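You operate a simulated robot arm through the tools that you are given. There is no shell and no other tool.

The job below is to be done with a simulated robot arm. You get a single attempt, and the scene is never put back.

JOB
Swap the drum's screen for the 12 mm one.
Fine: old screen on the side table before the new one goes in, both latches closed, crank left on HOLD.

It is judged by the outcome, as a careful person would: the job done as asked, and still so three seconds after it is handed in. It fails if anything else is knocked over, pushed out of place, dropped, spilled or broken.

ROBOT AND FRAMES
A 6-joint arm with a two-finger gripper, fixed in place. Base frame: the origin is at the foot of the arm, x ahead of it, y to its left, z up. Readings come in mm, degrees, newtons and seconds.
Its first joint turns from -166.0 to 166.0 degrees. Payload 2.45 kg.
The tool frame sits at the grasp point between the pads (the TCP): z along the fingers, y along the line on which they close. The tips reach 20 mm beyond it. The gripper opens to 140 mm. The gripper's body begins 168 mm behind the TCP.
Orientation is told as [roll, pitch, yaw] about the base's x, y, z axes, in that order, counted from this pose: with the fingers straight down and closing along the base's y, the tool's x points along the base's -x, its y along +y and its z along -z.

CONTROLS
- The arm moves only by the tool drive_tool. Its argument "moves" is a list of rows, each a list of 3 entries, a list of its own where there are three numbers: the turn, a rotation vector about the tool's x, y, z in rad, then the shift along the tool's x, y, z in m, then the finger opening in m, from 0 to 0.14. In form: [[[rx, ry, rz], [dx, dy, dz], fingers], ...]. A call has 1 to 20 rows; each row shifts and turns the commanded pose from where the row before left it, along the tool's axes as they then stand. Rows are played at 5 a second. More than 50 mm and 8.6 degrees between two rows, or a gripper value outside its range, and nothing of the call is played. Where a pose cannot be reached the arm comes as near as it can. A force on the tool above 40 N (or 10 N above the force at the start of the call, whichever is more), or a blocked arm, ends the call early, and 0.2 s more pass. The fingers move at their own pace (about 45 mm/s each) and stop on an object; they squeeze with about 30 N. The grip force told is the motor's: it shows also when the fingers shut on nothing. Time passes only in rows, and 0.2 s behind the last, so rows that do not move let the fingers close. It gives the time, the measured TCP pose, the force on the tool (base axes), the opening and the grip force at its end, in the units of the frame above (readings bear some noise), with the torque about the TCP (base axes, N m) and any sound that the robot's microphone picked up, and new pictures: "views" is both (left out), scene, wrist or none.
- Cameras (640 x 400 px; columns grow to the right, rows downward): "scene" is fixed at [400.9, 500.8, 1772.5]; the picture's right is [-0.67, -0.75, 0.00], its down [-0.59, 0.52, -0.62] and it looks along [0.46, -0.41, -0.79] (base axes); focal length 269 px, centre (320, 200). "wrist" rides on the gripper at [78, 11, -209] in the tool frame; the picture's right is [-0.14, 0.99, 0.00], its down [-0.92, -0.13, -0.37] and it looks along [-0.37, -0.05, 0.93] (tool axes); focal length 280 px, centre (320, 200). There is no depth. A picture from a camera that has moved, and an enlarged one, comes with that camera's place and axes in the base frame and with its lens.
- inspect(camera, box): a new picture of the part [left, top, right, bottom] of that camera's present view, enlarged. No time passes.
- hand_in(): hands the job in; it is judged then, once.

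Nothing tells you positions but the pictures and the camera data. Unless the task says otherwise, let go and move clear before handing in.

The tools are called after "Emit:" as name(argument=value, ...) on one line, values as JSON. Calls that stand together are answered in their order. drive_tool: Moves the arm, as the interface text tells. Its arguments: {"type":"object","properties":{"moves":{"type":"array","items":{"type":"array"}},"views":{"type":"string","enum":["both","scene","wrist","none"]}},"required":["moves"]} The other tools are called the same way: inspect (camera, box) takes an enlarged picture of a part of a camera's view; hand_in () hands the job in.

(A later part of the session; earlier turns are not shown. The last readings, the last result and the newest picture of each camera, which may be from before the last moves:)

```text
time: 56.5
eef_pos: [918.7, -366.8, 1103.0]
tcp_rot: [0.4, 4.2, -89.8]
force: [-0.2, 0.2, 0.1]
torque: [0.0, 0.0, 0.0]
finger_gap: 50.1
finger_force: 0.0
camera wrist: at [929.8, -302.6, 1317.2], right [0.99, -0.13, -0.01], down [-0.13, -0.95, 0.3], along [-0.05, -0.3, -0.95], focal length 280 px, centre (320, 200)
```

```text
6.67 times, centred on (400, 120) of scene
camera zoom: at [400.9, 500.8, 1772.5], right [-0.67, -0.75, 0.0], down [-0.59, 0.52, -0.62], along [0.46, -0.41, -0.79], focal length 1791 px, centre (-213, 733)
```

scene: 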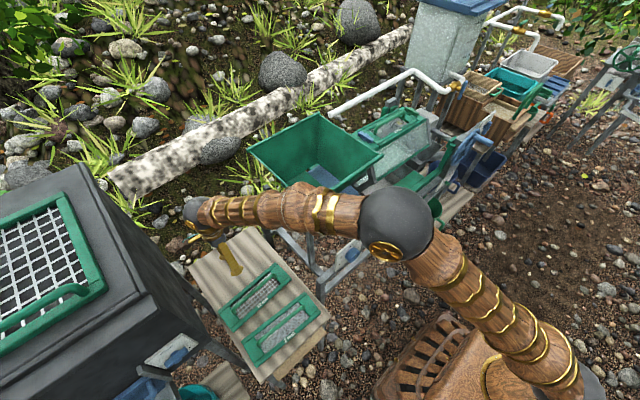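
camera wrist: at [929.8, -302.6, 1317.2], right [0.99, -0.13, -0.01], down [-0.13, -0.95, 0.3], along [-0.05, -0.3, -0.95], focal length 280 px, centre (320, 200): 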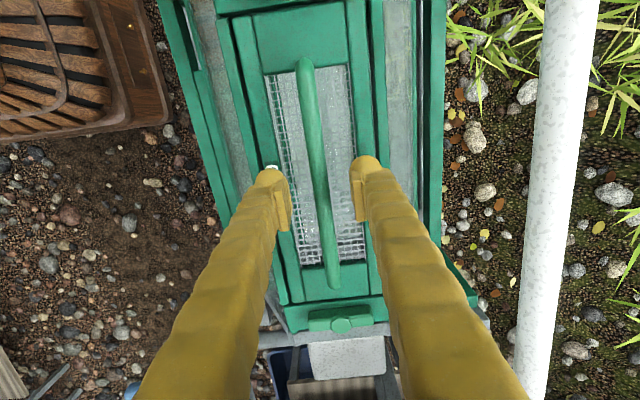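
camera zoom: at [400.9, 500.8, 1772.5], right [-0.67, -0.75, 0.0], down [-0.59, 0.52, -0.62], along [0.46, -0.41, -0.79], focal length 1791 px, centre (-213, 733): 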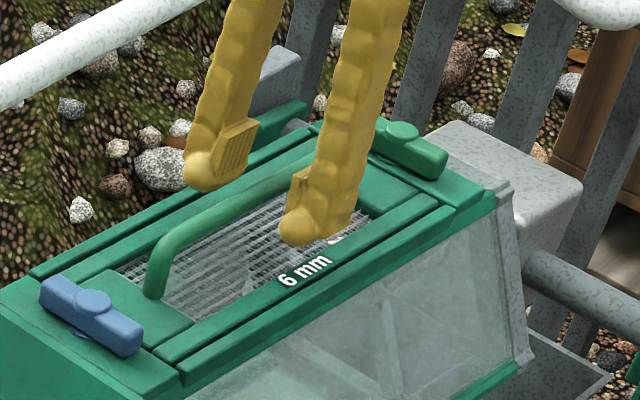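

Emit:
drive_tool(moves=[[[0, 0, 0], [0, 0, 0.006], 0.05], [[0, 0, 0], [0, 0, 0.006], 0.05], [[0, 0, 0], [0, 0, 0], 0.05], [[0, 0, 0], [0, 0, 0], 0.025], [[0, 0, 0], [0, 0, 0], 0.005], [[0, 0, 0], [0, 0, 0], 0.005], [[0, 0, 0], [0, 0, 0], 0.005]], views="both")

Emit:
inspect(camera="wrist", box=[220, 100, 440, 260])

Emit:
inspect(camera="scene", box=[360, 90, 440, 150])

```text
time: 58.1
eef_pos: [919.5, -364.3, 1090.9]
tcp_rot: [0.1, 4.2, -89.8]
force: [-1.4, 0.2, 0.5]
torque: [0.01, 0.0, 0.04]
finger_gap: 8.8
finger_force: 30.2
camera wrist: at [929.8, -301.4, 1305.4], right [0.99, -0.13, -0.01], down [-0.13, -0.95, 0.3], along [-0.05, -0.3, -0.95], focal length 280 px, centre (320, 200)
```

scene: 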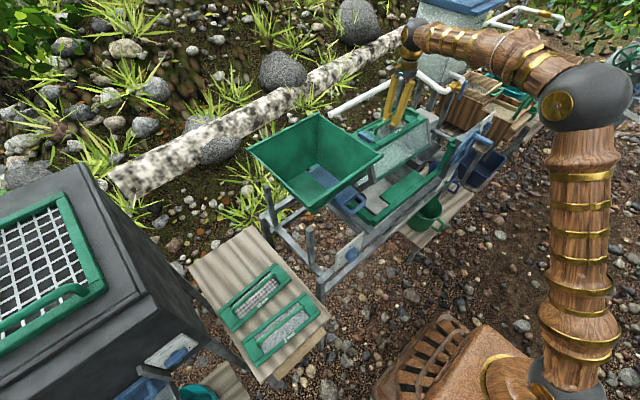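
wrist: 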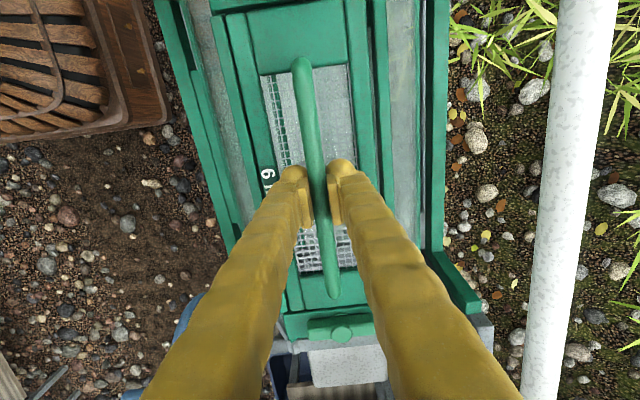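

```text
2.50 times, centred on (330, 180) of wrist
camera zoom: at [929.8, -301.4, 1305.4], right [0.99, -0.13, -0.01], down [-0.13, -0.95, 0.3], along [-0.05, -0.3, -0.95], focal length 701 px, centre (295, 250)
```

zoom: 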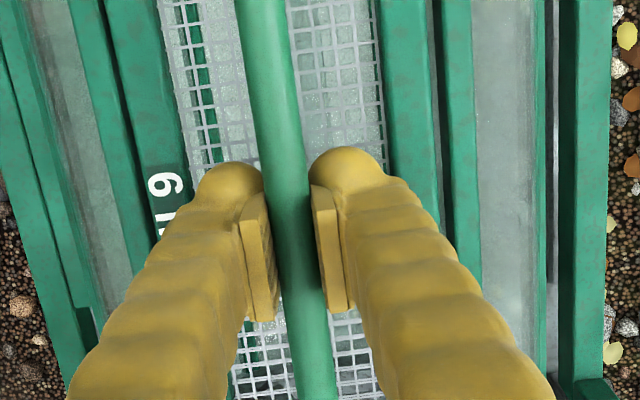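

```text
6.67 times, centred on (400, 120) of scene
camera zoom: at [400.9, 500.8, 1772.5], right [-0.67, -0.75, 0.0], down [-0.59, 0.52, -0.62], along [0.46, -0.41, -0.79], focal length 1791 px, centre (-213, 733)
```

zoom: 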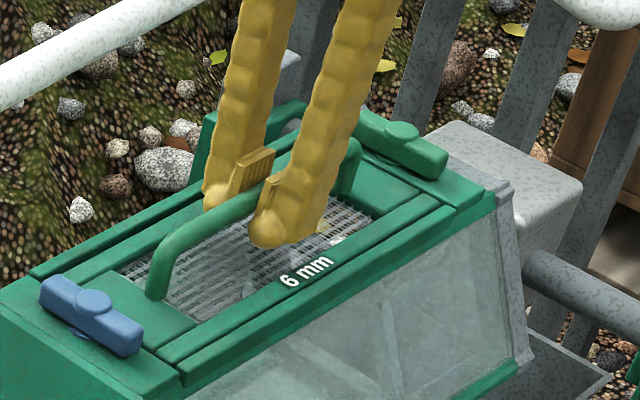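

Emit:
drive_tool(moves=[[[0, 0, 0], [0, 0, 0], 0.0], [[0, 0, 0], [0, 0, 0], 0.0], [[0, 0, 0], [0, 0, 0], 0.0]], views="wrist")

Emit:
inspect(camera="wrist", box=[280, 140, 370, 240])

Emit:
inspect(camera="scene", box=[380, 95, 420, 130])

```text
time: 58.9
eef_pos: [918.3, -364.4, 1091.9]
tcp_rot: [0.3, 4.2, -89.7]
force: [-0.4, -0.5, 0.2]
torque: [-0.01, 0.02, 0.05]
finger_gap: 8.7
finger_force: 30.5
camera wrist: at [929.9, -301.4, 1305.4], right [0.99, -0.13, -0.01], down [-0.13, -0.95, 0.3], along [-0.05, -0.3, -0.95], focal length 280 px, centre (320, 200)
```

wrist: 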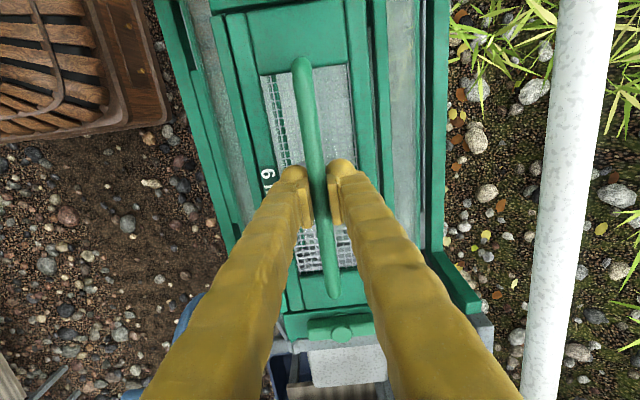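

```text
4.00 times, centred on (325, 190) of wrist
camera zoom: at [929.9, -301.4, 1305.4], right [0.99, -0.13, -0.01], down [-0.13, -0.95, 0.3], along [-0.05, -0.3, -0.95], focal length 1122 px, centre (300, 240)
```

zoom: 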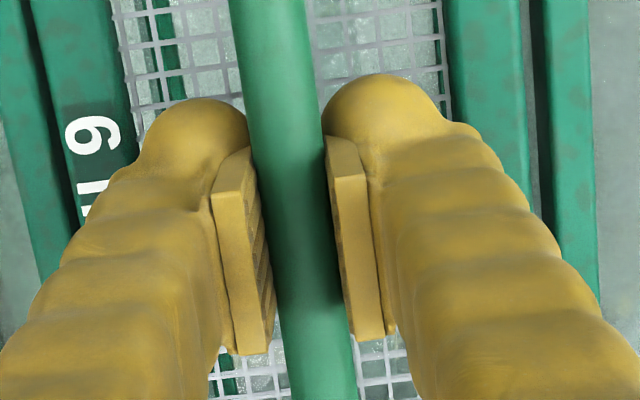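

```text
11.43 times, centred on (400, 112) of scene
camera zoom: at [400.9, 500.8, 1772.5], right [-0.67, -0.75, 0.0], down [-0.59, 0.52, -0.62], along [0.46, -0.41, -0.79], focal length 3070 px, centre (-594, 1200)
```

zoom: 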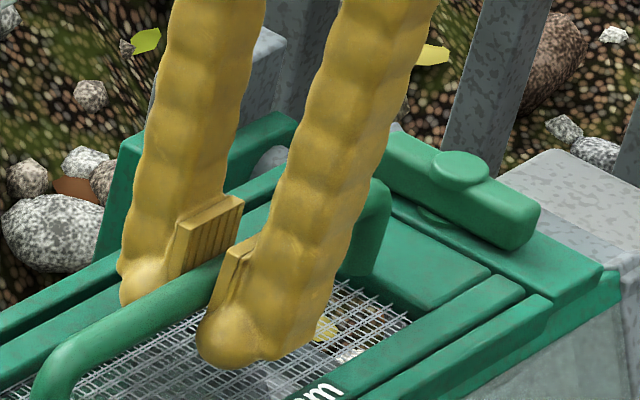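

The fingers hold the handle (static at 8.7 mm, 30 N). I'll lift slightly along the panel's normal and check that only the screen comes.

Emit:
drive_tool(moves=[[[0, 0, 0], [0, 0, -0.005], 0.0], [[0, 0, 0], [0, 0, -0.005], 0.0], [[0, 0, 0], [0, 0, -0.005], 0.0], [[0, 0, 0], [0, 0, -0.005], 0.0], [[0, 0, 0], [0, 0, 0], 0.0]], views="both")

Emit:
inspect(camera="scene", box=[350, 80, 440, 150])

```text
time: 60.1
eef_pos: [919.5, -365.2, 1112.4]
tcp_rot: [0.3, 4.2, -89.8]
force: [0.0, -1.0, -3.4]
torque: [-0.02, 0.01, 0.03]
finger_gap: 8.8
finger_force: 30.3
camera wrist: at [929.6, -302.8, 1325.4], right [0.99, -0.13, -0.01], down [-0.13, -0.95, 0.3], along [-0.05, -0.3, -0.95], focal length 280 px, centre (320, 200)
```

scene: 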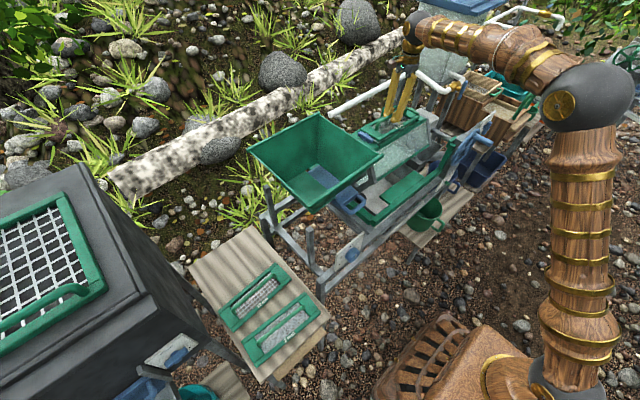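
wrist: 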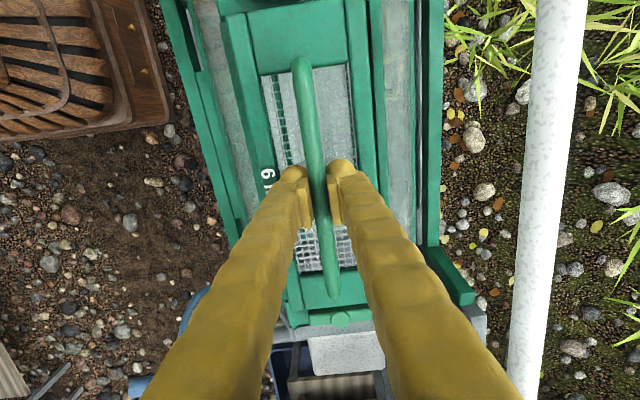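

```text
5.71 times, centred on (395, 115) of scene
camera zoom: at [400.9, 500.8, 1772.5], right [-0.67, -0.75, 0.0], down [-0.59, 0.52, -0.62], along [0.46, -0.41, -0.79], focal length 1535 px, centre (-109, 686)
```

zoom: 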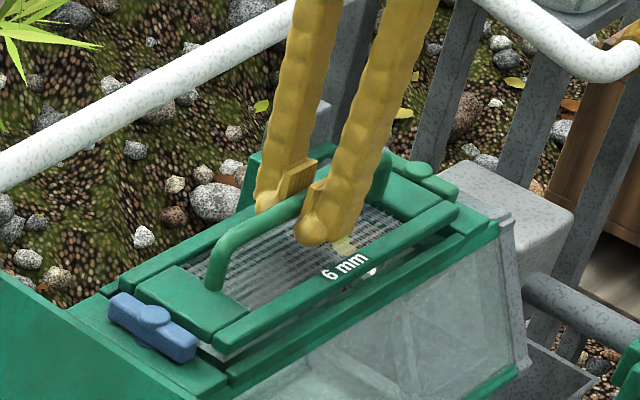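

The screen comes out freely (about 3.5 N). I'll raise it, level it and carry it over the hopper to the free area of the side table.

Emit:
drive_tool(moves=[[[0, 0, 0], [0, 0, -0.02], 0.0], [[0, 0, 0], [0, 0, -0.03], 0.0], [[0, 0, 0], [0, 0, -0.035], 0.0], [[0, 0, 0], [0, 0, -0.035], 0.0], [[0, 0, 0], [0, 0, -0.035], 0.0], [[0, 0, 0], [0, 0, -0.02], 0.0], [[0, -0.0375, 0], [0, 0, 0], 0.0], [[0, -0.0375, 0], [0, 0, 0], 0.0], [[0, 0, 0], [0, 0, 0], 0.0]], views="both")

```text
time: 62.1
eef_pos: [918.3, -380.5, 1286.9]
tcp_rot: [0.2, -0.1, -89.9]
force: [-0.4, -0.3, -3.2]
torque: [0.01, 0.01, -0.03]
finger_gap: 8.9
finger_force: 30.3
camera wrist: at [929.9, -299.9, 1495.0], right [0.99, -0.13, 0.0], down [-0.13, -0.92, 0.37], along [-0.05, -0.37, -0.93], focal length 280 px, centre (320, 200)
```

scene: 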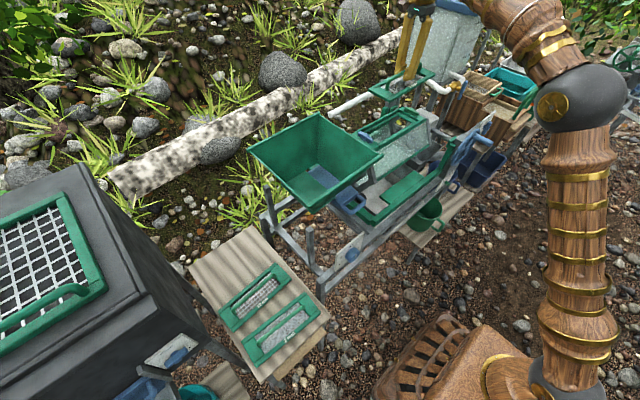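
wrist: 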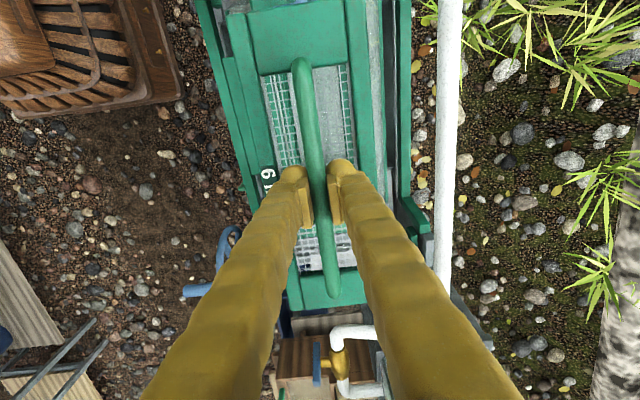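

Emit:
drive_tool(moves=[[[0, 0, 0], [0.02, 0, 0], 0.0], [[0, 0, 0], [0.04, 0.002, 0], 0.0], [[0, 0, 0], [0.04, 0.002, 0], 0.0], [[0, 0, 0], [0.04, 0.002, 0], 0.0], [[0, 0, 0], [0.04, 0.002, 0], 0.0], [[0, 0, 0], [0.04, 0.002, 0], 0.0], [[0, 0, 0], [0.04, 0.002, 0], 0.0], [[0, 0, 0], [0.04, 0.002, 0], 0.0], [[0, 0, 0], [0.04, 0.002, 0], 0.0], [[0, 0, 0], [0.04, 0.002, 0], 0.0], [[0, 0, 0], [0.04, 0.002, 0], 0.0], [[0, 0, 0], [0.04, 0.002, 0], 0.0], [[0, 0, 0], [0.04, 0.002, 0], 0.0], [[0, 0, 0], [0.04, 0.002, 0], 0.0], [[0, 0, 0], [0.04, 0.002, 0], 0.0], [[0, 0, 0], [0.04, 0.002, 0], 0.0], [[0, 0, 0], [0.04, 0.002, 0], 0.0], [[0, 0, 0], [0.04, 0.002, 0], 0.0], [[0, 0, 0], [0.04, 0.002, 0], 0.0], [[0, 0, 0], [0.02, 0, 0], 0.0]], views="scene")

```text
time: 66.3
eef_pos: [953.1, 380.8, 1284.6]
tcp_rot: [0.3, -0.1, -90.0]
force: [0.5, 0.4, -3.2]
torque: [0.03, -0.01, -0.02]
finger_gap: 8.9
finger_force: 29.6
```

scene: 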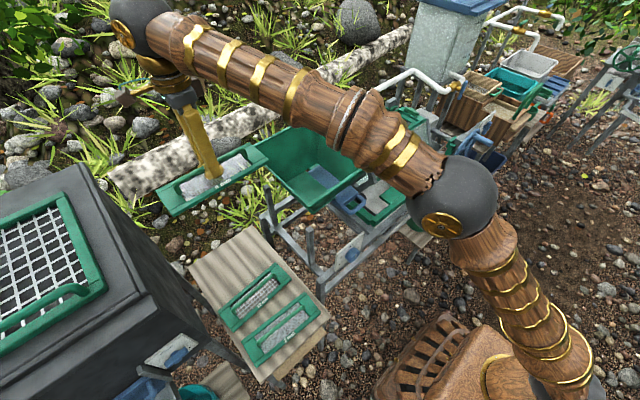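

Emit:
drive_tool(moves=[[[0, 0, 0], [0.03, 0.003, 0], 0.0], [[0, 0, 0], [0.03, 0.003, 0], 0.0], [[0, 0, 0], [0.004, 0.001, 0.02], 0.0], [[0, 0, 0], [0, 0, 0.04], 0.0], [[0, 0, 0], [0, 0, 0.04], 0.0], [[0, 0, 0], [0, 0, 0.04], 0.0], [[0, 0, 0], [0, 0, 0.04], 0.0], [[0, 0, 0], [0, 0, 0.04], 0.0], [[0, 0, 0], [0, 0, 0.04], 0.0], [[0, 0, 0], [0, 0, 0.04], 0.0], [[0, 0, 0], [0, 0, 0.04], 0.0], [[0, 0, 0], [0, 0, 0.04], 0.0], [[0, 0, 0], [0, 0, 0.04], 0.0], [[0, 0, 0], [0, 0, 0.02], 0.0], [[0, 0, 0], [0, 0, 0], 0.0]], views="both")

```text
time: 69.5
eef_pos: [961.4, 443.4, 844.0]
tcp_rot: [0.3, -0.2, -89.8]
force: [0.4, -0.5, -3.1]
torque: [0.0, 0.0, -0.04]
finger_gap: 8.7
finger_force: 30.0
camera wrist: at [972.3, 523.1, 1051.6], right [0.99, -0.13, 0.0], down [-0.13, -0.92, 0.37], along [-0.05, -0.37, -0.93], focal length 280 px, centre (320, 200)
```

scene: 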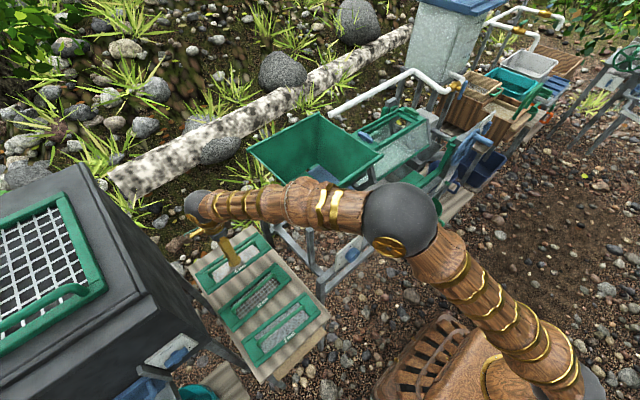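
wrist: 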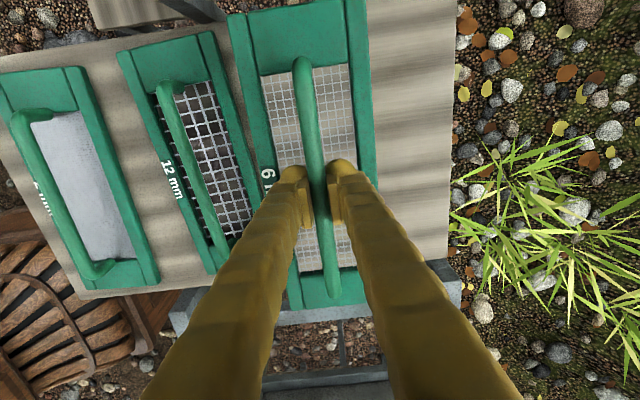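

Emit:
drive_tool(moves=[[[0, 0, 0], [0, 0, 0.025], 0.0], [[0, 0, 0], [0, 0, 0.025], 0.0], [[0, 0, 0], [0, 0, 0.02], 0.0], [[0, 0, 0], [0, 0, 0], 0.0]], views="both")

Emit:
inspect(camera="scene", box=[170, 210, 340, 390])

```text
time: 70.5
eef_pos: [962.1, 447.2, 774.0]
tcp_rot: [0.3, -0.1, -89.8]
force: [-0.7, 0.5, -3.4]
torque: [0.02, -0.02, 0.02]
finger_gap: 9.0
finger_force: 30.1
camera wrist: at [973.0, 525.2, 982.6], right [0.99, -0.13, 0.0], down [-0.13, -0.92, 0.37], along [-0.05, -0.37, -0.93], focal length 280 px, centre (320, 200)
```

scene: 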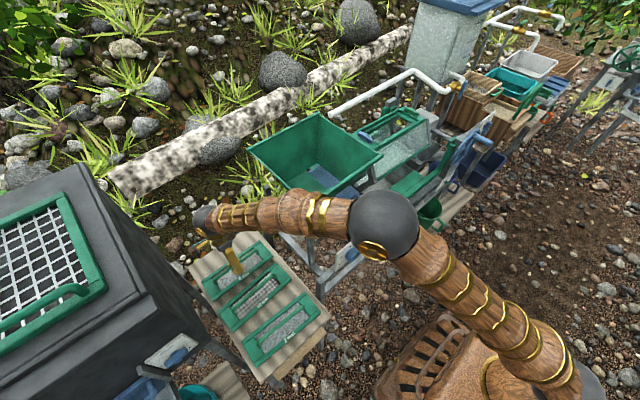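
wrist: 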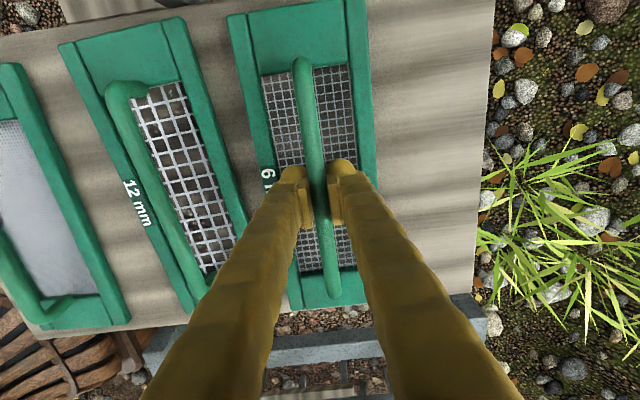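

```text
2.22 times, centred on (255, 300) of scene
camera zoom: at [400.9, 500.8, 1772.5], right [-0.67, -0.75, 0.0], down [-0.59, 0.52, -0.62], along [0.46, -0.41, -0.79], focal length 597 px, centre (464, -22)
```

zoom: 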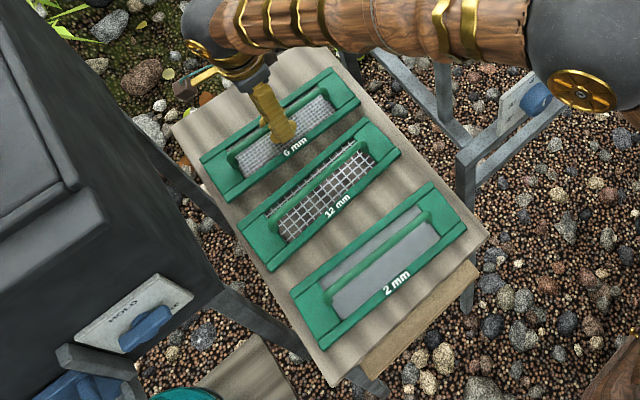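

Emit:
drive_tool(moves=[[[0, 0, 0], [0, 0, 0.008], 0.0], [[0, 0, 0], [0, 0, 0.008], 0.0], [[0, 0, 0], [0, 0, 0], 0.0]], views="none")

Emit:
drive_tool(moves=[[[0, 0, 0], [0, 0, 0.004], 0.0], [[0, 0, 0], [0, 0, 0], 0.0]], views="none")

Emit:
drive_tool(moves=[[[0, 0, 0], [0, 0, 0.003], 0.0], [[0, 0, 0], [0, 0, 0], 0.0]], views="none")

```text
time: 71.3
eef_pos: [961.3, 445.5, 762.3]
tcp_rot: [0.4, 0.0, -89.8]
force: [-2.7, -2.3, 30.0]
torque: [0.02, -0.01, -0.02]
finger_gap: 8.9
finger_force: 30.5
```

```text
time: 71.9
eef_pos: [960.1, 445.8, 756.1]
tcp_rot: [0.5, 0.0, -89.8]
force: [3.3, 1.7, 30.8]
torque: [0.03, 0.04, 0.02]
finger_gap: 8.2
finger_force: 29.9
```

```text
time: 72.5
eef_pos: [961.3, 445.2, 751.4]
tcp_rot: [0.3, 0.0, -89.8]
force: [2.2, -1.5, 27.8]
torque: [0.04, -0.01, 0.04]
finger_gap: 7.8
finger_force: 30.0
```

The screen is on the table and I've pressed slightly too far (28 N). I'll relieve the pressure before opening a little.

Emit:
drive_tool(moves=[[[0, 0, 0], [0, 0, -0.003], 0.0], [[0, 0, 0], [0, 0, 0], 0.0]], views="wrist")

Emit:
inspect(camera="wrist", box=[220, 100, 440, 260])

Emit:
inspect(camera="scene", box=[190, 220, 290, 300])

```text
time: 73.1
eef_pos: [959.2, 444.9, 754.1]
tcp_rot: [0.1, -0.3, -89.8]
force: [0.1, 0.2, -3.1]
torque: [-0.02, -0.01, 0.0]
finger_gap: 7.9
finger_force: 29.8
camera wrist: at [971.4, 524.2, 961.5], right [0.99, -0.13, 0.0], down [-0.13, -0.92, 0.37], along [-0.05, -0.37, -0.93], focal length 280 px, centre (320, 200)
```

wrist: 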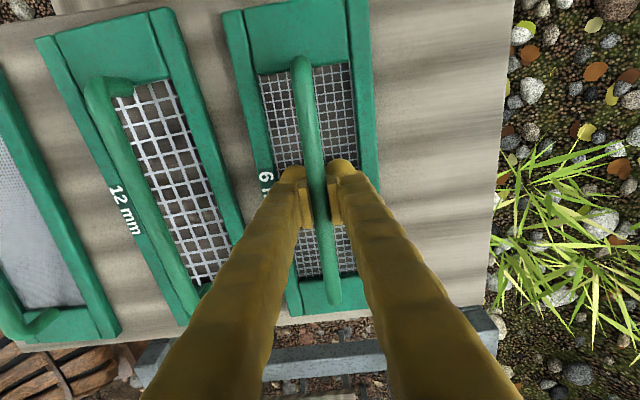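

```text
2.50 times, centred on (330, 180) of wrist
camera zoom: at [971.4, 524.2, 961.5], right [0.99, -0.13, 0.0], down [-0.13, -0.92, 0.37], along [-0.05, -0.37, -0.93], focal length 701 px, centre (295, 250)
```

zoom: 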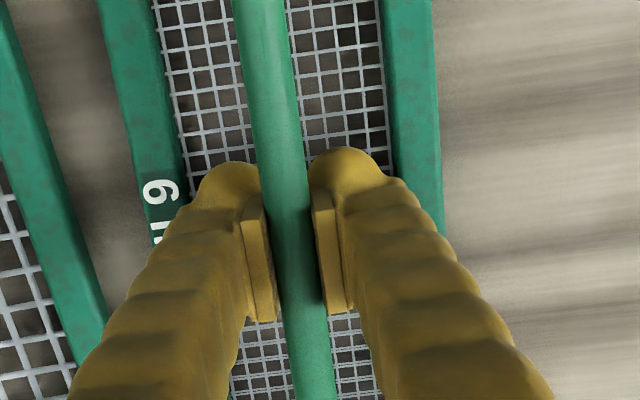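

```text
5.00 times, centred on (240, 260) of scene
camera zoom: at [400.9, 500.8, 1772.5], right [-0.67, -0.75, 0.0], down [-0.59, 0.52, -0.62], along [0.46, -0.41, -0.79], focal length 1343 px, centre (720, -100)
```

zoom: 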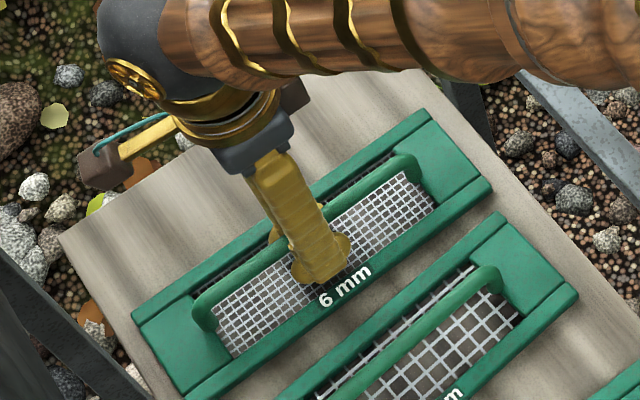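

Emit:
drive_tool(moves=[[[0, 0, 0], [0, 0, 0.0012], 0.0], [[0, 0, 0], [0, 0, 0], 0.0]], views="none")

```text
time: 73.7
eef_pos: [960.6, 444.4, 753.8]
tcp_rot: [0.1, -0.1, -89.8]
force: [-0.1, 0.0, -2.2]
torque: [-0.03, -0.02, 0.03]
finger_gap: 7.7
finger_force: 30.3
```

Emit:
drive_tool(moves=[[[0, 0, 0], [0, 0, 0.001], 0.0], [[0, 0, 0], [0, 0, 0], 0.0]], views="none")

```text
time: 74.3
eef_pos: [961.2, 444.7, 753.1]
tcp_rot: [0.3, 0.0, -89.8]
force: [0.0, 0.7, -2.4]
torque: [-0.06, 0.04, 0.0]
finger_gap: 8.2
finger_force: 29.6
```

Emit:
drive_tool(moves=[[[0, 0, 0], [0, 0, 0.0012], 0.0], [[0, 0, 0], [0, 0, 0], 0.0]], views="none")

```text
time: 74.9
eef_pos: [962.8, 445.1, 752.3]
tcp_rot: [0.3, 0.0, -89.8]
force: [-6.0, -2.4, 13.8]
torque: [-0.01, -0.06, -0.12]
finger_gap: 7.7
finger_force: 30.0
```

Now it rests on the table with light pressure. I'll open the fingers slightly and back straight up.

Emit:
drive_tool(moves=[[[0, 0, 0], [0, 0, -0.0008], 0.0], [[0, 0, 0], [0, 0, 0], 0.015], [[0, 0, 0], [0, 0, 0], 0.028], [[0, 0, 0], [0, 0, 0], 0.028], [[0, 0, 0], [0, 0, -0.01], 0.03], [[0, 0, 0], [0, 0, -0.02], 0.04], [[0, 0, 0], [0, 0, -0.03], 0.05], [[0, 0, 0], [0, 0, -0.04], 0.06], [[0, 0, 0], [0, 0, 0], 0.06]], views="both")

Emit:
inspect(camera="scene", box=[170, 210, 340, 390])

```text
time: 76.9
eef_pos: [962.0, 447.3, 854.9]
tcp_rot: [0.2, -0.1, -89.8]
force: [0.0, -0.5, -0.3]
torque: [-0.04, -0.02, 0.0]
finger_gap: 60.0
finger_force: 0.0
camera wrist: at [972.1, 526.5, 1062.3], right [0.99, -0.13, 0.0], down [-0.13, -0.92, 0.37], along [-0.05, -0.37, -0.93], focal length 280 px, centre (320, 200)
```

scene: 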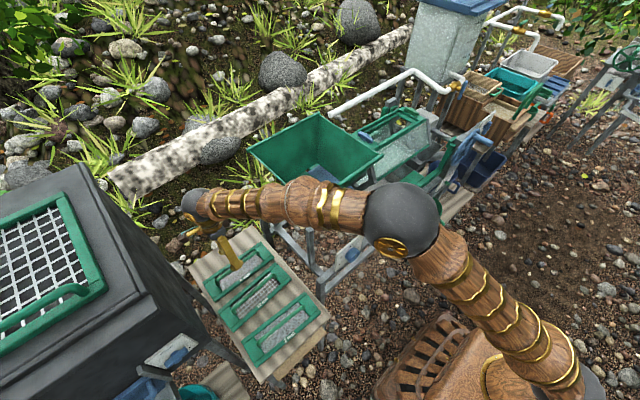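
wrist: 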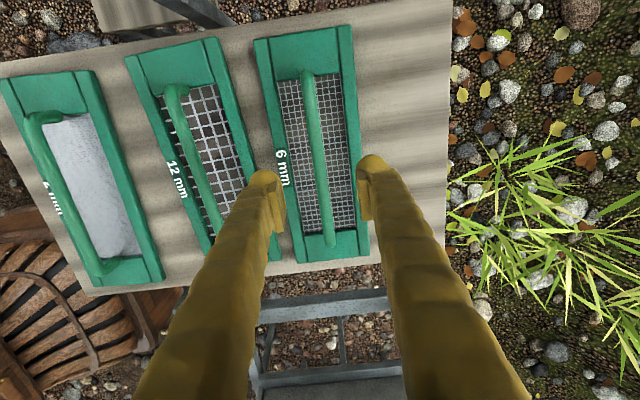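

```text
2.22 times, centred on (255, 300) of scene
camera zoom: at [400.9, 500.8, 1772.5], right [-0.67, -0.75, 0.0], down [-0.59, 0.52, -0.62], along [0.46, -0.41, -0.79], focal length 597 px, centre (464, -22)
```

zoom: 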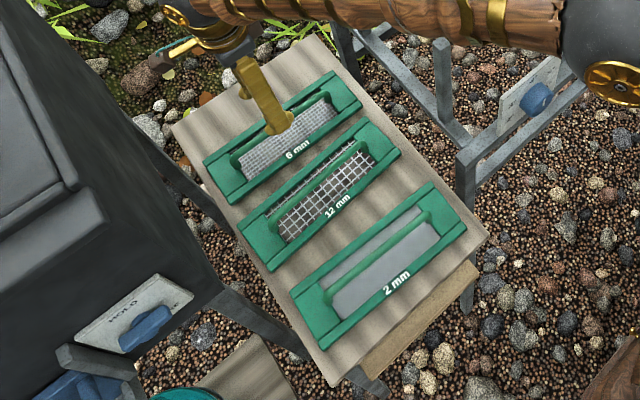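

The 6 mm screen rests on the side table. Next I'll move over the 12 mm screen and align with its handle.

Emit:
drive_tool(moves=[[[0, 0, 0], [0, 0, -0.02], 0.06], [[0, 0, 0], [0, -0.045, 0], 0.06], [[0, 0, 0], [0, -0.045, 0], 0.06], [[0, 0, 0], [0, -0.045, 0], 0.06], [[0, 0, -0.045], [0, 0, 0], 0.06], [[0, 0, 0], [0, 0, 0], 0.06]], views="wrist")

Emit:
inspect(camera="wrist", box=[220, 20, 440, 280])

```text
time: 78.3
eef_pos: [825.6, 443.9, 870.8]
tcp_rot: [0.3, -0.1, -87.3]
force: [0.1, -0.1, 0.6]
torque: [0.0, 0.0, -0.02]
finger_gap: 60.0
finger_force: 0.1
camera wrist: at [833.4, 523.9, 1078.3], right [1.0, -0.09, 0.0], down [-0.08, -0.93, 0.37], along [-0.03, -0.37, -0.93], focal length 280 px, centre (320, 200)
```

wrist: 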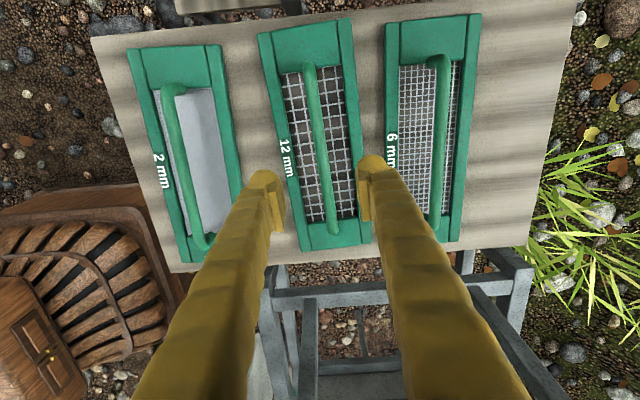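

```text
1.54 times, centred on (330, 150) of wrist
camera zoom: at [833.4, 523.9, 1078.3], right [1.0, -0.09, 0.0], down [-0.08, -0.93, 0.37], along [-0.03, -0.37, -0.93], focal length 431 px, centre (305, 277)
```

zoom: 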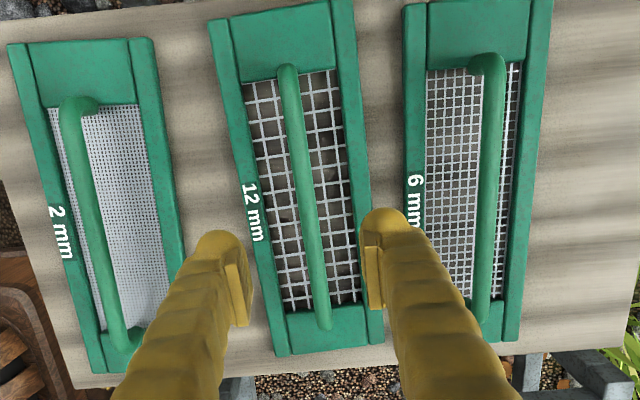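

Emit:
drive_tool(moves=[[[0, 0, 0], [0, 0.0025, 0.035], 0.05], [[0, 0, 0], [0, 0, 0.035], 0.05], [[0, 0, 0], [0, 0, 0.025], 0.05], [[0, 0, 0], [0, 0, 0], 0.05]], views="wrist")

Emit:
inspect(camera="wrist", box=[220, 20, 440, 320])

```text
time: 79.3
eef_pos: [828.4, 444.1, 775.7]
tcp_rot: [0.4, -0.1, -87.2]
force: [-0.5, 0.0, 0.1]
torque: [0.01, 0.0, -0.01]
finger_gap: 50.2
finger_force: 0.1
camera wrist: at [836.8, 523.6, 984.1], right [1.0, -0.09, 0.0], down [-0.09, -0.93, 0.37], along [-0.03, -0.37, -0.93], focal length 280 px, centre (320, 200)
```

wrist: 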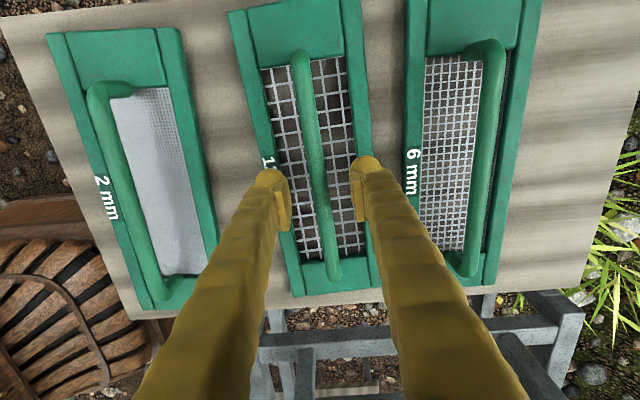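

```text
1.33 times, centred on (330, 170) of wrist
camera zoom: at [836.8, 523.6, 984.1], right [1.0, -0.09, 0.0], down [-0.09, -0.93, 0.37], along [-0.03, -0.37, -0.93], focal length 374 px, centre (307, 240)
```

zoom: 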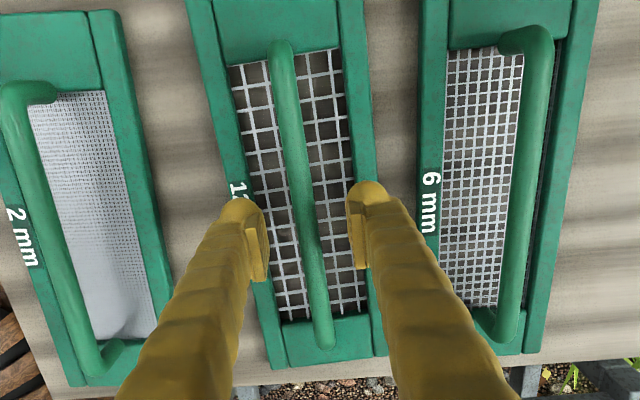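

Emit:
drive_tool(moves=[[[0, 0, -0.009], [0.006, -0.001, 0], 0.05], [[0, 0, 0], [0, 0, 0.006], 0.05], [[0, 0, 0], [0, 0, 0.006], 0.05], [[0, 0, 0], [0, 0, 0], 0.05]], views="wrist")

Emit:
inspect(camera="wrist", box=[220, 20, 440, 320])

```text
time: 80.3
eef_pos: [827.6, 449.9, 763.9]
tcp_rot: [0.2, -0.1, -86.7]
force: [-0.5, 0.2, -0.3]
torque: [0.03, 0.04, 0.0]
finger_gap: 49.9
finger_force: 0.0
camera wrist: at [834.2, 530.1, 972.7], right [1.0, -0.08, 0.0], down [-0.08, -0.93, 0.37], along [-0.03, -0.37, -0.93], focal length 280 px, centre (320, 200)
```

wrist: 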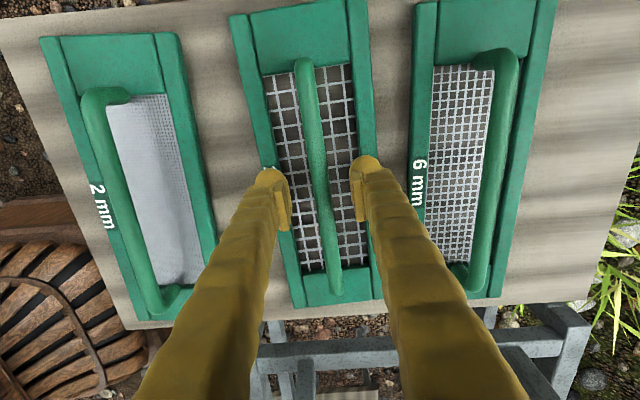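

```text
1.33 times, centred on (330, 170) of wrist
camera zoom: at [834.2, 530.1, 972.7], right [1.0, -0.08, 0.0], down [-0.08, -0.93, 0.37], along [-0.03, -0.37, -0.93], focal length 374 px, centre (307, 240)
```

zoom: 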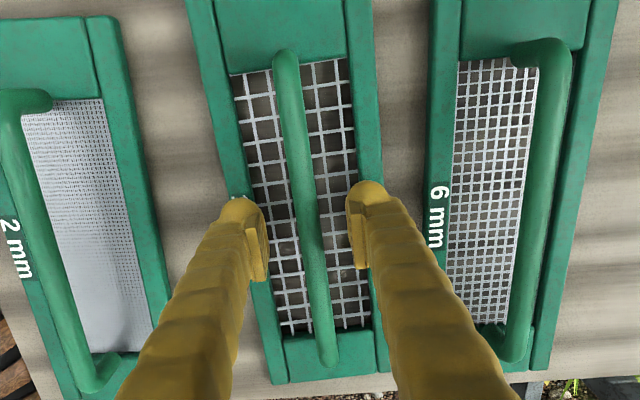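

Emit:
drive_tool(moves=[[[0, 0, 0], [0, 0, 0.005], 0.05], [[0, 0, 0], [0, 0, 0], 0.03], [[0, 0, 0], [0, 0, 0], 0.01], [[0, 0, 0], [0, 0, 0], 0.0], [[0, 0, 0], [0, 0, 0], 0.0]], views="wrist")

Emit:
inspect(camera="wrist", box=[220, 20, 440, 320])

```text
time: 81.5
eef_pos: [827.1, 450.4, 759.5]
tcp_rot: [0.2, 0.0, -86.6]
force: [-0.2, 0.2, 0.1]
torque: [0.02, 0.01, 0.04]
finger_gap: 8.6
finger_force: 30.0
camera wrist: at [834.4, 529.7, 968.2], right [1.0, -0.08, 0.0], down [-0.08, -0.93, 0.37], along [-0.03, -0.37, -0.93], focal length 280 px, centre (320, 200)
```

wrist: 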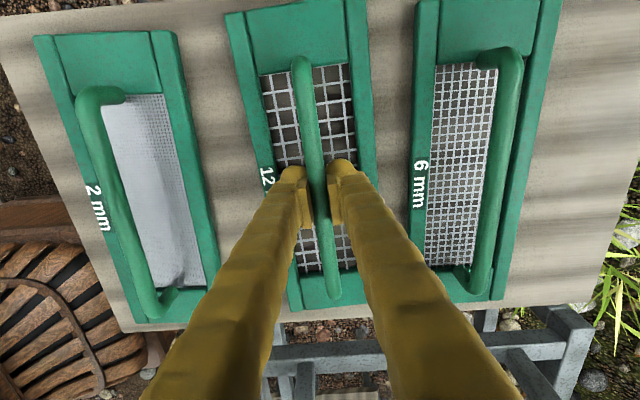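

```text
1.33 times, centred on (330, 170) of wrist
camera zoom: at [834.4, 529.7, 968.2], right [1.0, -0.08, 0.0], down [-0.08, -0.93, 0.37], along [-0.03, -0.37, -0.93], focal length 374 px, centre (307, 240)
```

zoom: 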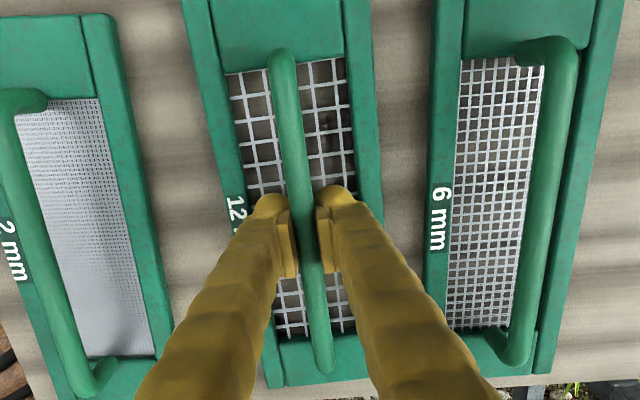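

The grip matches the one I had on the old screen. I'll lift the 12 mm screen and rise above hopper height.

Emit:
drive_tool(moves=[[[0, 0, 0], [0, 0, -0.006], 0.0], [[0, 0, 0], [0, 0, -0.01], 0.0], [[0, 0, 0], [0, 0, -0.02], 0.0], [[0, 0, 0], [0, 0, -0.03], 0.0], [[0, 0, 0], [0, 0, 0], 0.0]], views="both")

```text
time: 82.7
eef_pos: [826.0, 450.2, 826.2]
tcp_rot: [0.3, -0.1, -86.8]
force: [0.3, 0.2, -2.7]
torque: [0.02, 0.02, 0.03]
finger_gap: 8.6
finger_force: 30.2
camera wrist: at [833.5, 530.0, 1034.3], right [1.0, -0.08, 0.0], down [-0.08, -0.93, 0.37], along [-0.03, -0.37, -0.93], focal length 280 px, centre (320, 200)
```

scene: 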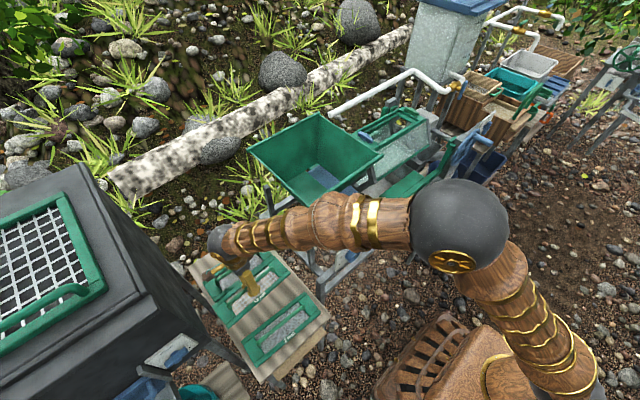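
wrist: 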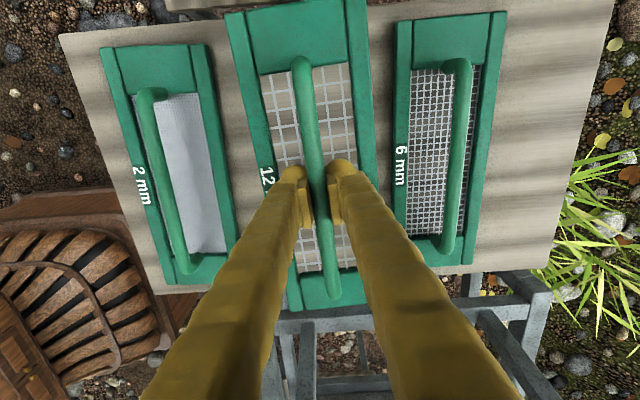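

Emit:
drive_tool(moves=[[[0, 0, 0], [0, 0, -0.038], 0.0], [[0, 0, 0], [0, 0, -0.038], 0.0], [[0, 0, 0], [0, 0, -0.038], 0.0], [[0, 0, 0], [0, 0, -0.038], 0.0], [[0, 0, 0], [0, 0, -0.038], 0.0], [[0, 0, 0], [0, 0, -0.038], 0.0], [[0, 0, 0], [0, 0, -0.038], 0.0], [[0, 0, 0], [0, 0, -0.038], 0.0], [[0, 0, 0], [0, 0, -0.038], 0.0], [[0, 0, 0], [0, 0, -0.038], 0.0], [[0, 0, 0], [0, 0, -0.038], 0.0], [[0, 0, 0], [0, 0, -0.038], 0.0], [[0, 0, 0.0533], [0, 0, 0], 0.0], [[0, 0, 0], [-0.02, 0.002, 0], 0.0], [[0, 0, 0], [-0.04, 0.0045, 0], 0.0], [[0, 0, 0], [-0.04, 0.0045, 0], 0.0], [[0, 0, 0], [-0.04, 0.0045, 0], 0.0], [[0, 0, 0], [-0.04, 0.0045, 0], 0.0], [[0, 0, 0], [0, 0, 0], 0.0]], views="scene")

```text
time: 86.7
eef_pos: [845.0, 272.8, 1281.0]
tcp_rot: [0.2, -0.1, -89.7]
force: [0.2, 0.7, -2.8]
torque: [-0.01, 0.0, -0.01]
finger_gap: 8.3
finger_force: 30.2
```

scene: 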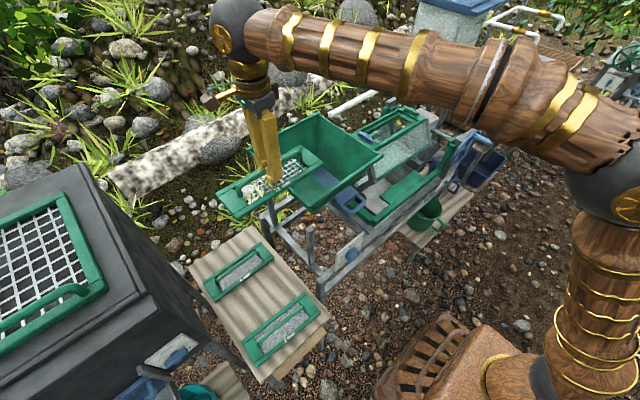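

Emit:
drive_tool(moves=[[[0, 0, 0], [-0.0408, 0.0046, 0], 0.0], [[0, 0, 0], [-0.0408, 0.0046, 0], 0.0], [[0, 0, 0], [-0.0408, 0.0046, 0], 0.0], [[0, 0, 0], [-0.0408, 0.0046, 0], 0.0], [[0, 0, 0], [-0.0408, 0.0046, 0], 0.0], [[0, 0, 0], [-0.0408, 0.0046, 0], 0.0], [[0, 0, 0], [-0.0408, 0.0046, 0], 0.0], [[0, 0, 0], [-0.0408, 0.0046, 0], 0.0], [[0, 0, 0], [-0.0408, 0.0046, 0], 0.0], [[0, 0, 0], [-0.0408, 0.0046, 0], 0.0], [[0, 0, 0], [-0.0408, 0.0046, 0], 0.0], [[0, 0, 0], [-0.0408, 0.0046, 0], 0.0], [[0, 0, 0], [-0.0408, 0.0046, 0], 0.0], [[0, 0, 0], [-0.0408, 0.0046, 0], 0.0], [[0, 0, 0], [-0.0408, 0.0046, 0], 0.0], [[0, 0, 0], [-0.0408, 0.0046, 0], 0.0], [[0, 0.0375, 0], [0, 0, 0], 0.0], [[0, 0.0375, 0], [0, 0, 0], 0.0], [[0, 0, 0], [0, 0, 0], 0.0]], views="both")

```text
time: 90.7
eef_pos: [919.8, -381.1, 1282.6]
tcp_rot: [0.4, 4.1, -89.7]
force: [0.6, -0.1, -3.3]
torque: [0.03, 0.02, 0.0]
finger_gap: 8.4
finger_force: 30.0
camera wrist: at [932.1, -317.7, 1497.5], right [0.99, -0.13, -0.01], down [-0.13, -0.95, 0.3], along [-0.05, -0.3, -0.95], focal length 280 px, centre (320, 200)
```

scene: 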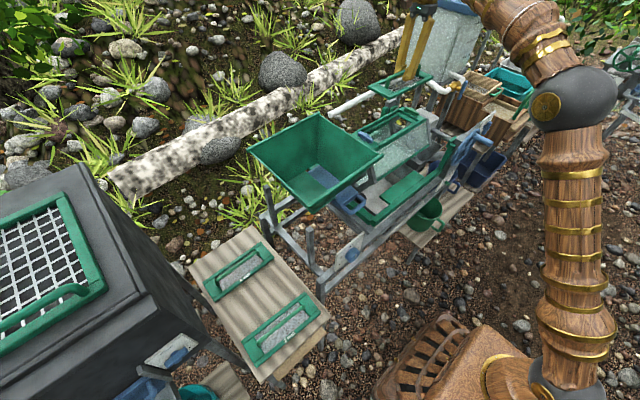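
wrist: 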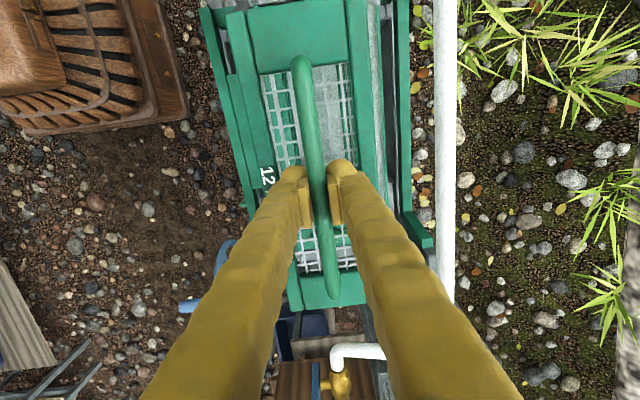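

Emit:
drive_tool(moves=[[[0, 0, 0], [0.0024, -0.0008, 0.03], 0.0], [[0, 0, 0], [0, 0, 0.035], 0.0], [[0, 0, 0], [0, 0, 0.035], 0.0], [[0, 0, 0], [0, 0, 0.035], 0.0], [[0, 0, 0], [0, 0, 0.015], 0.0], [[0, 0, 0], [0, 0, 0], 0.0], [[0, 0, 0], [0, 0, 0], 0.0]], views="both")

Emit:
inspect(camera="wrist", box=[200, 0, 460, 340])

Emit:
inspect(camera="scene", box=[350, 80, 440, 150])

```text
time: 92.3
eef_pos: [922.4, -365.4, 1132.8]
tcp_rot: [0.3, 4.2, -89.8]
force: [-0.5, 0.5, -3.1]
torque: [0.01, 0.01, 0.0]
finger_gap: 8.6
finger_force: 29.5
camera wrist: at [933.2, -303.0, 1346.7], right [0.99, -0.13, -0.01], down [-0.13, -0.95, 0.3], along [-0.05, -0.3, -0.95], focal length 280 px, centre (320, 200)
```

scene: 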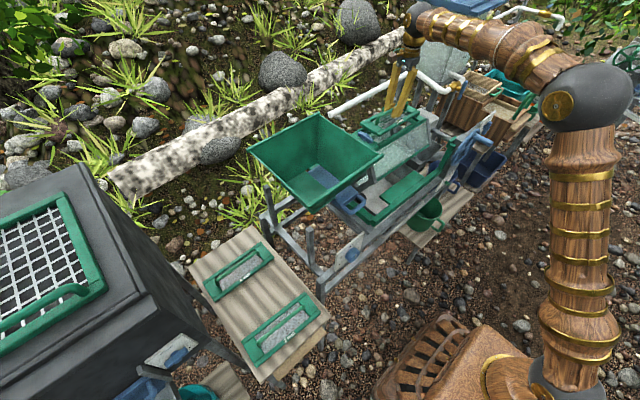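
wrist: 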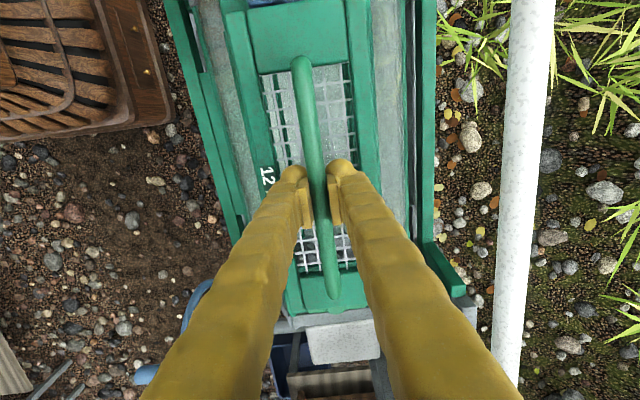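

```text
1.18 times, centred on (330, 170) of wrist
camera zoom: at [933.2, -303.0, 1346.7], right [0.99, -0.13, -0.01], down [-0.13, -0.95, 0.3], along [-0.05, -0.3, -0.95], focal length 330 px, centre (308, 235)
```

zoom: 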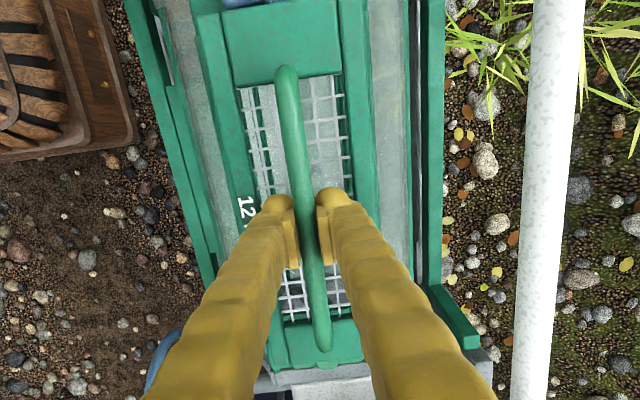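

```text
5.71 times, centred on (395, 115) of scene
camera zoom: at [400.9, 500.8, 1772.5], right [-0.67, -0.75, 0.0], down [-0.59, 0.52, -0.62], along [0.46, -0.41, -0.79], focal length 1535 px, centre (-109, 686)
```

zoom: 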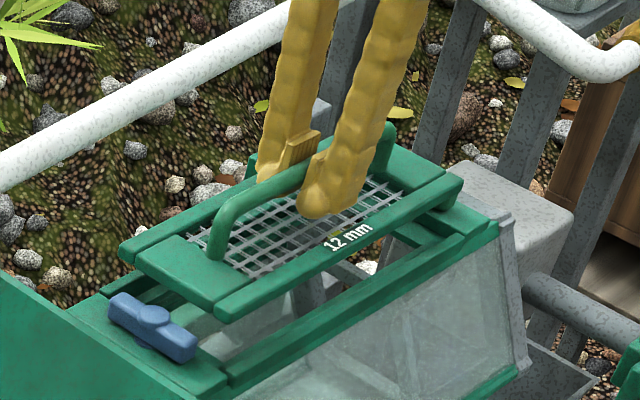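

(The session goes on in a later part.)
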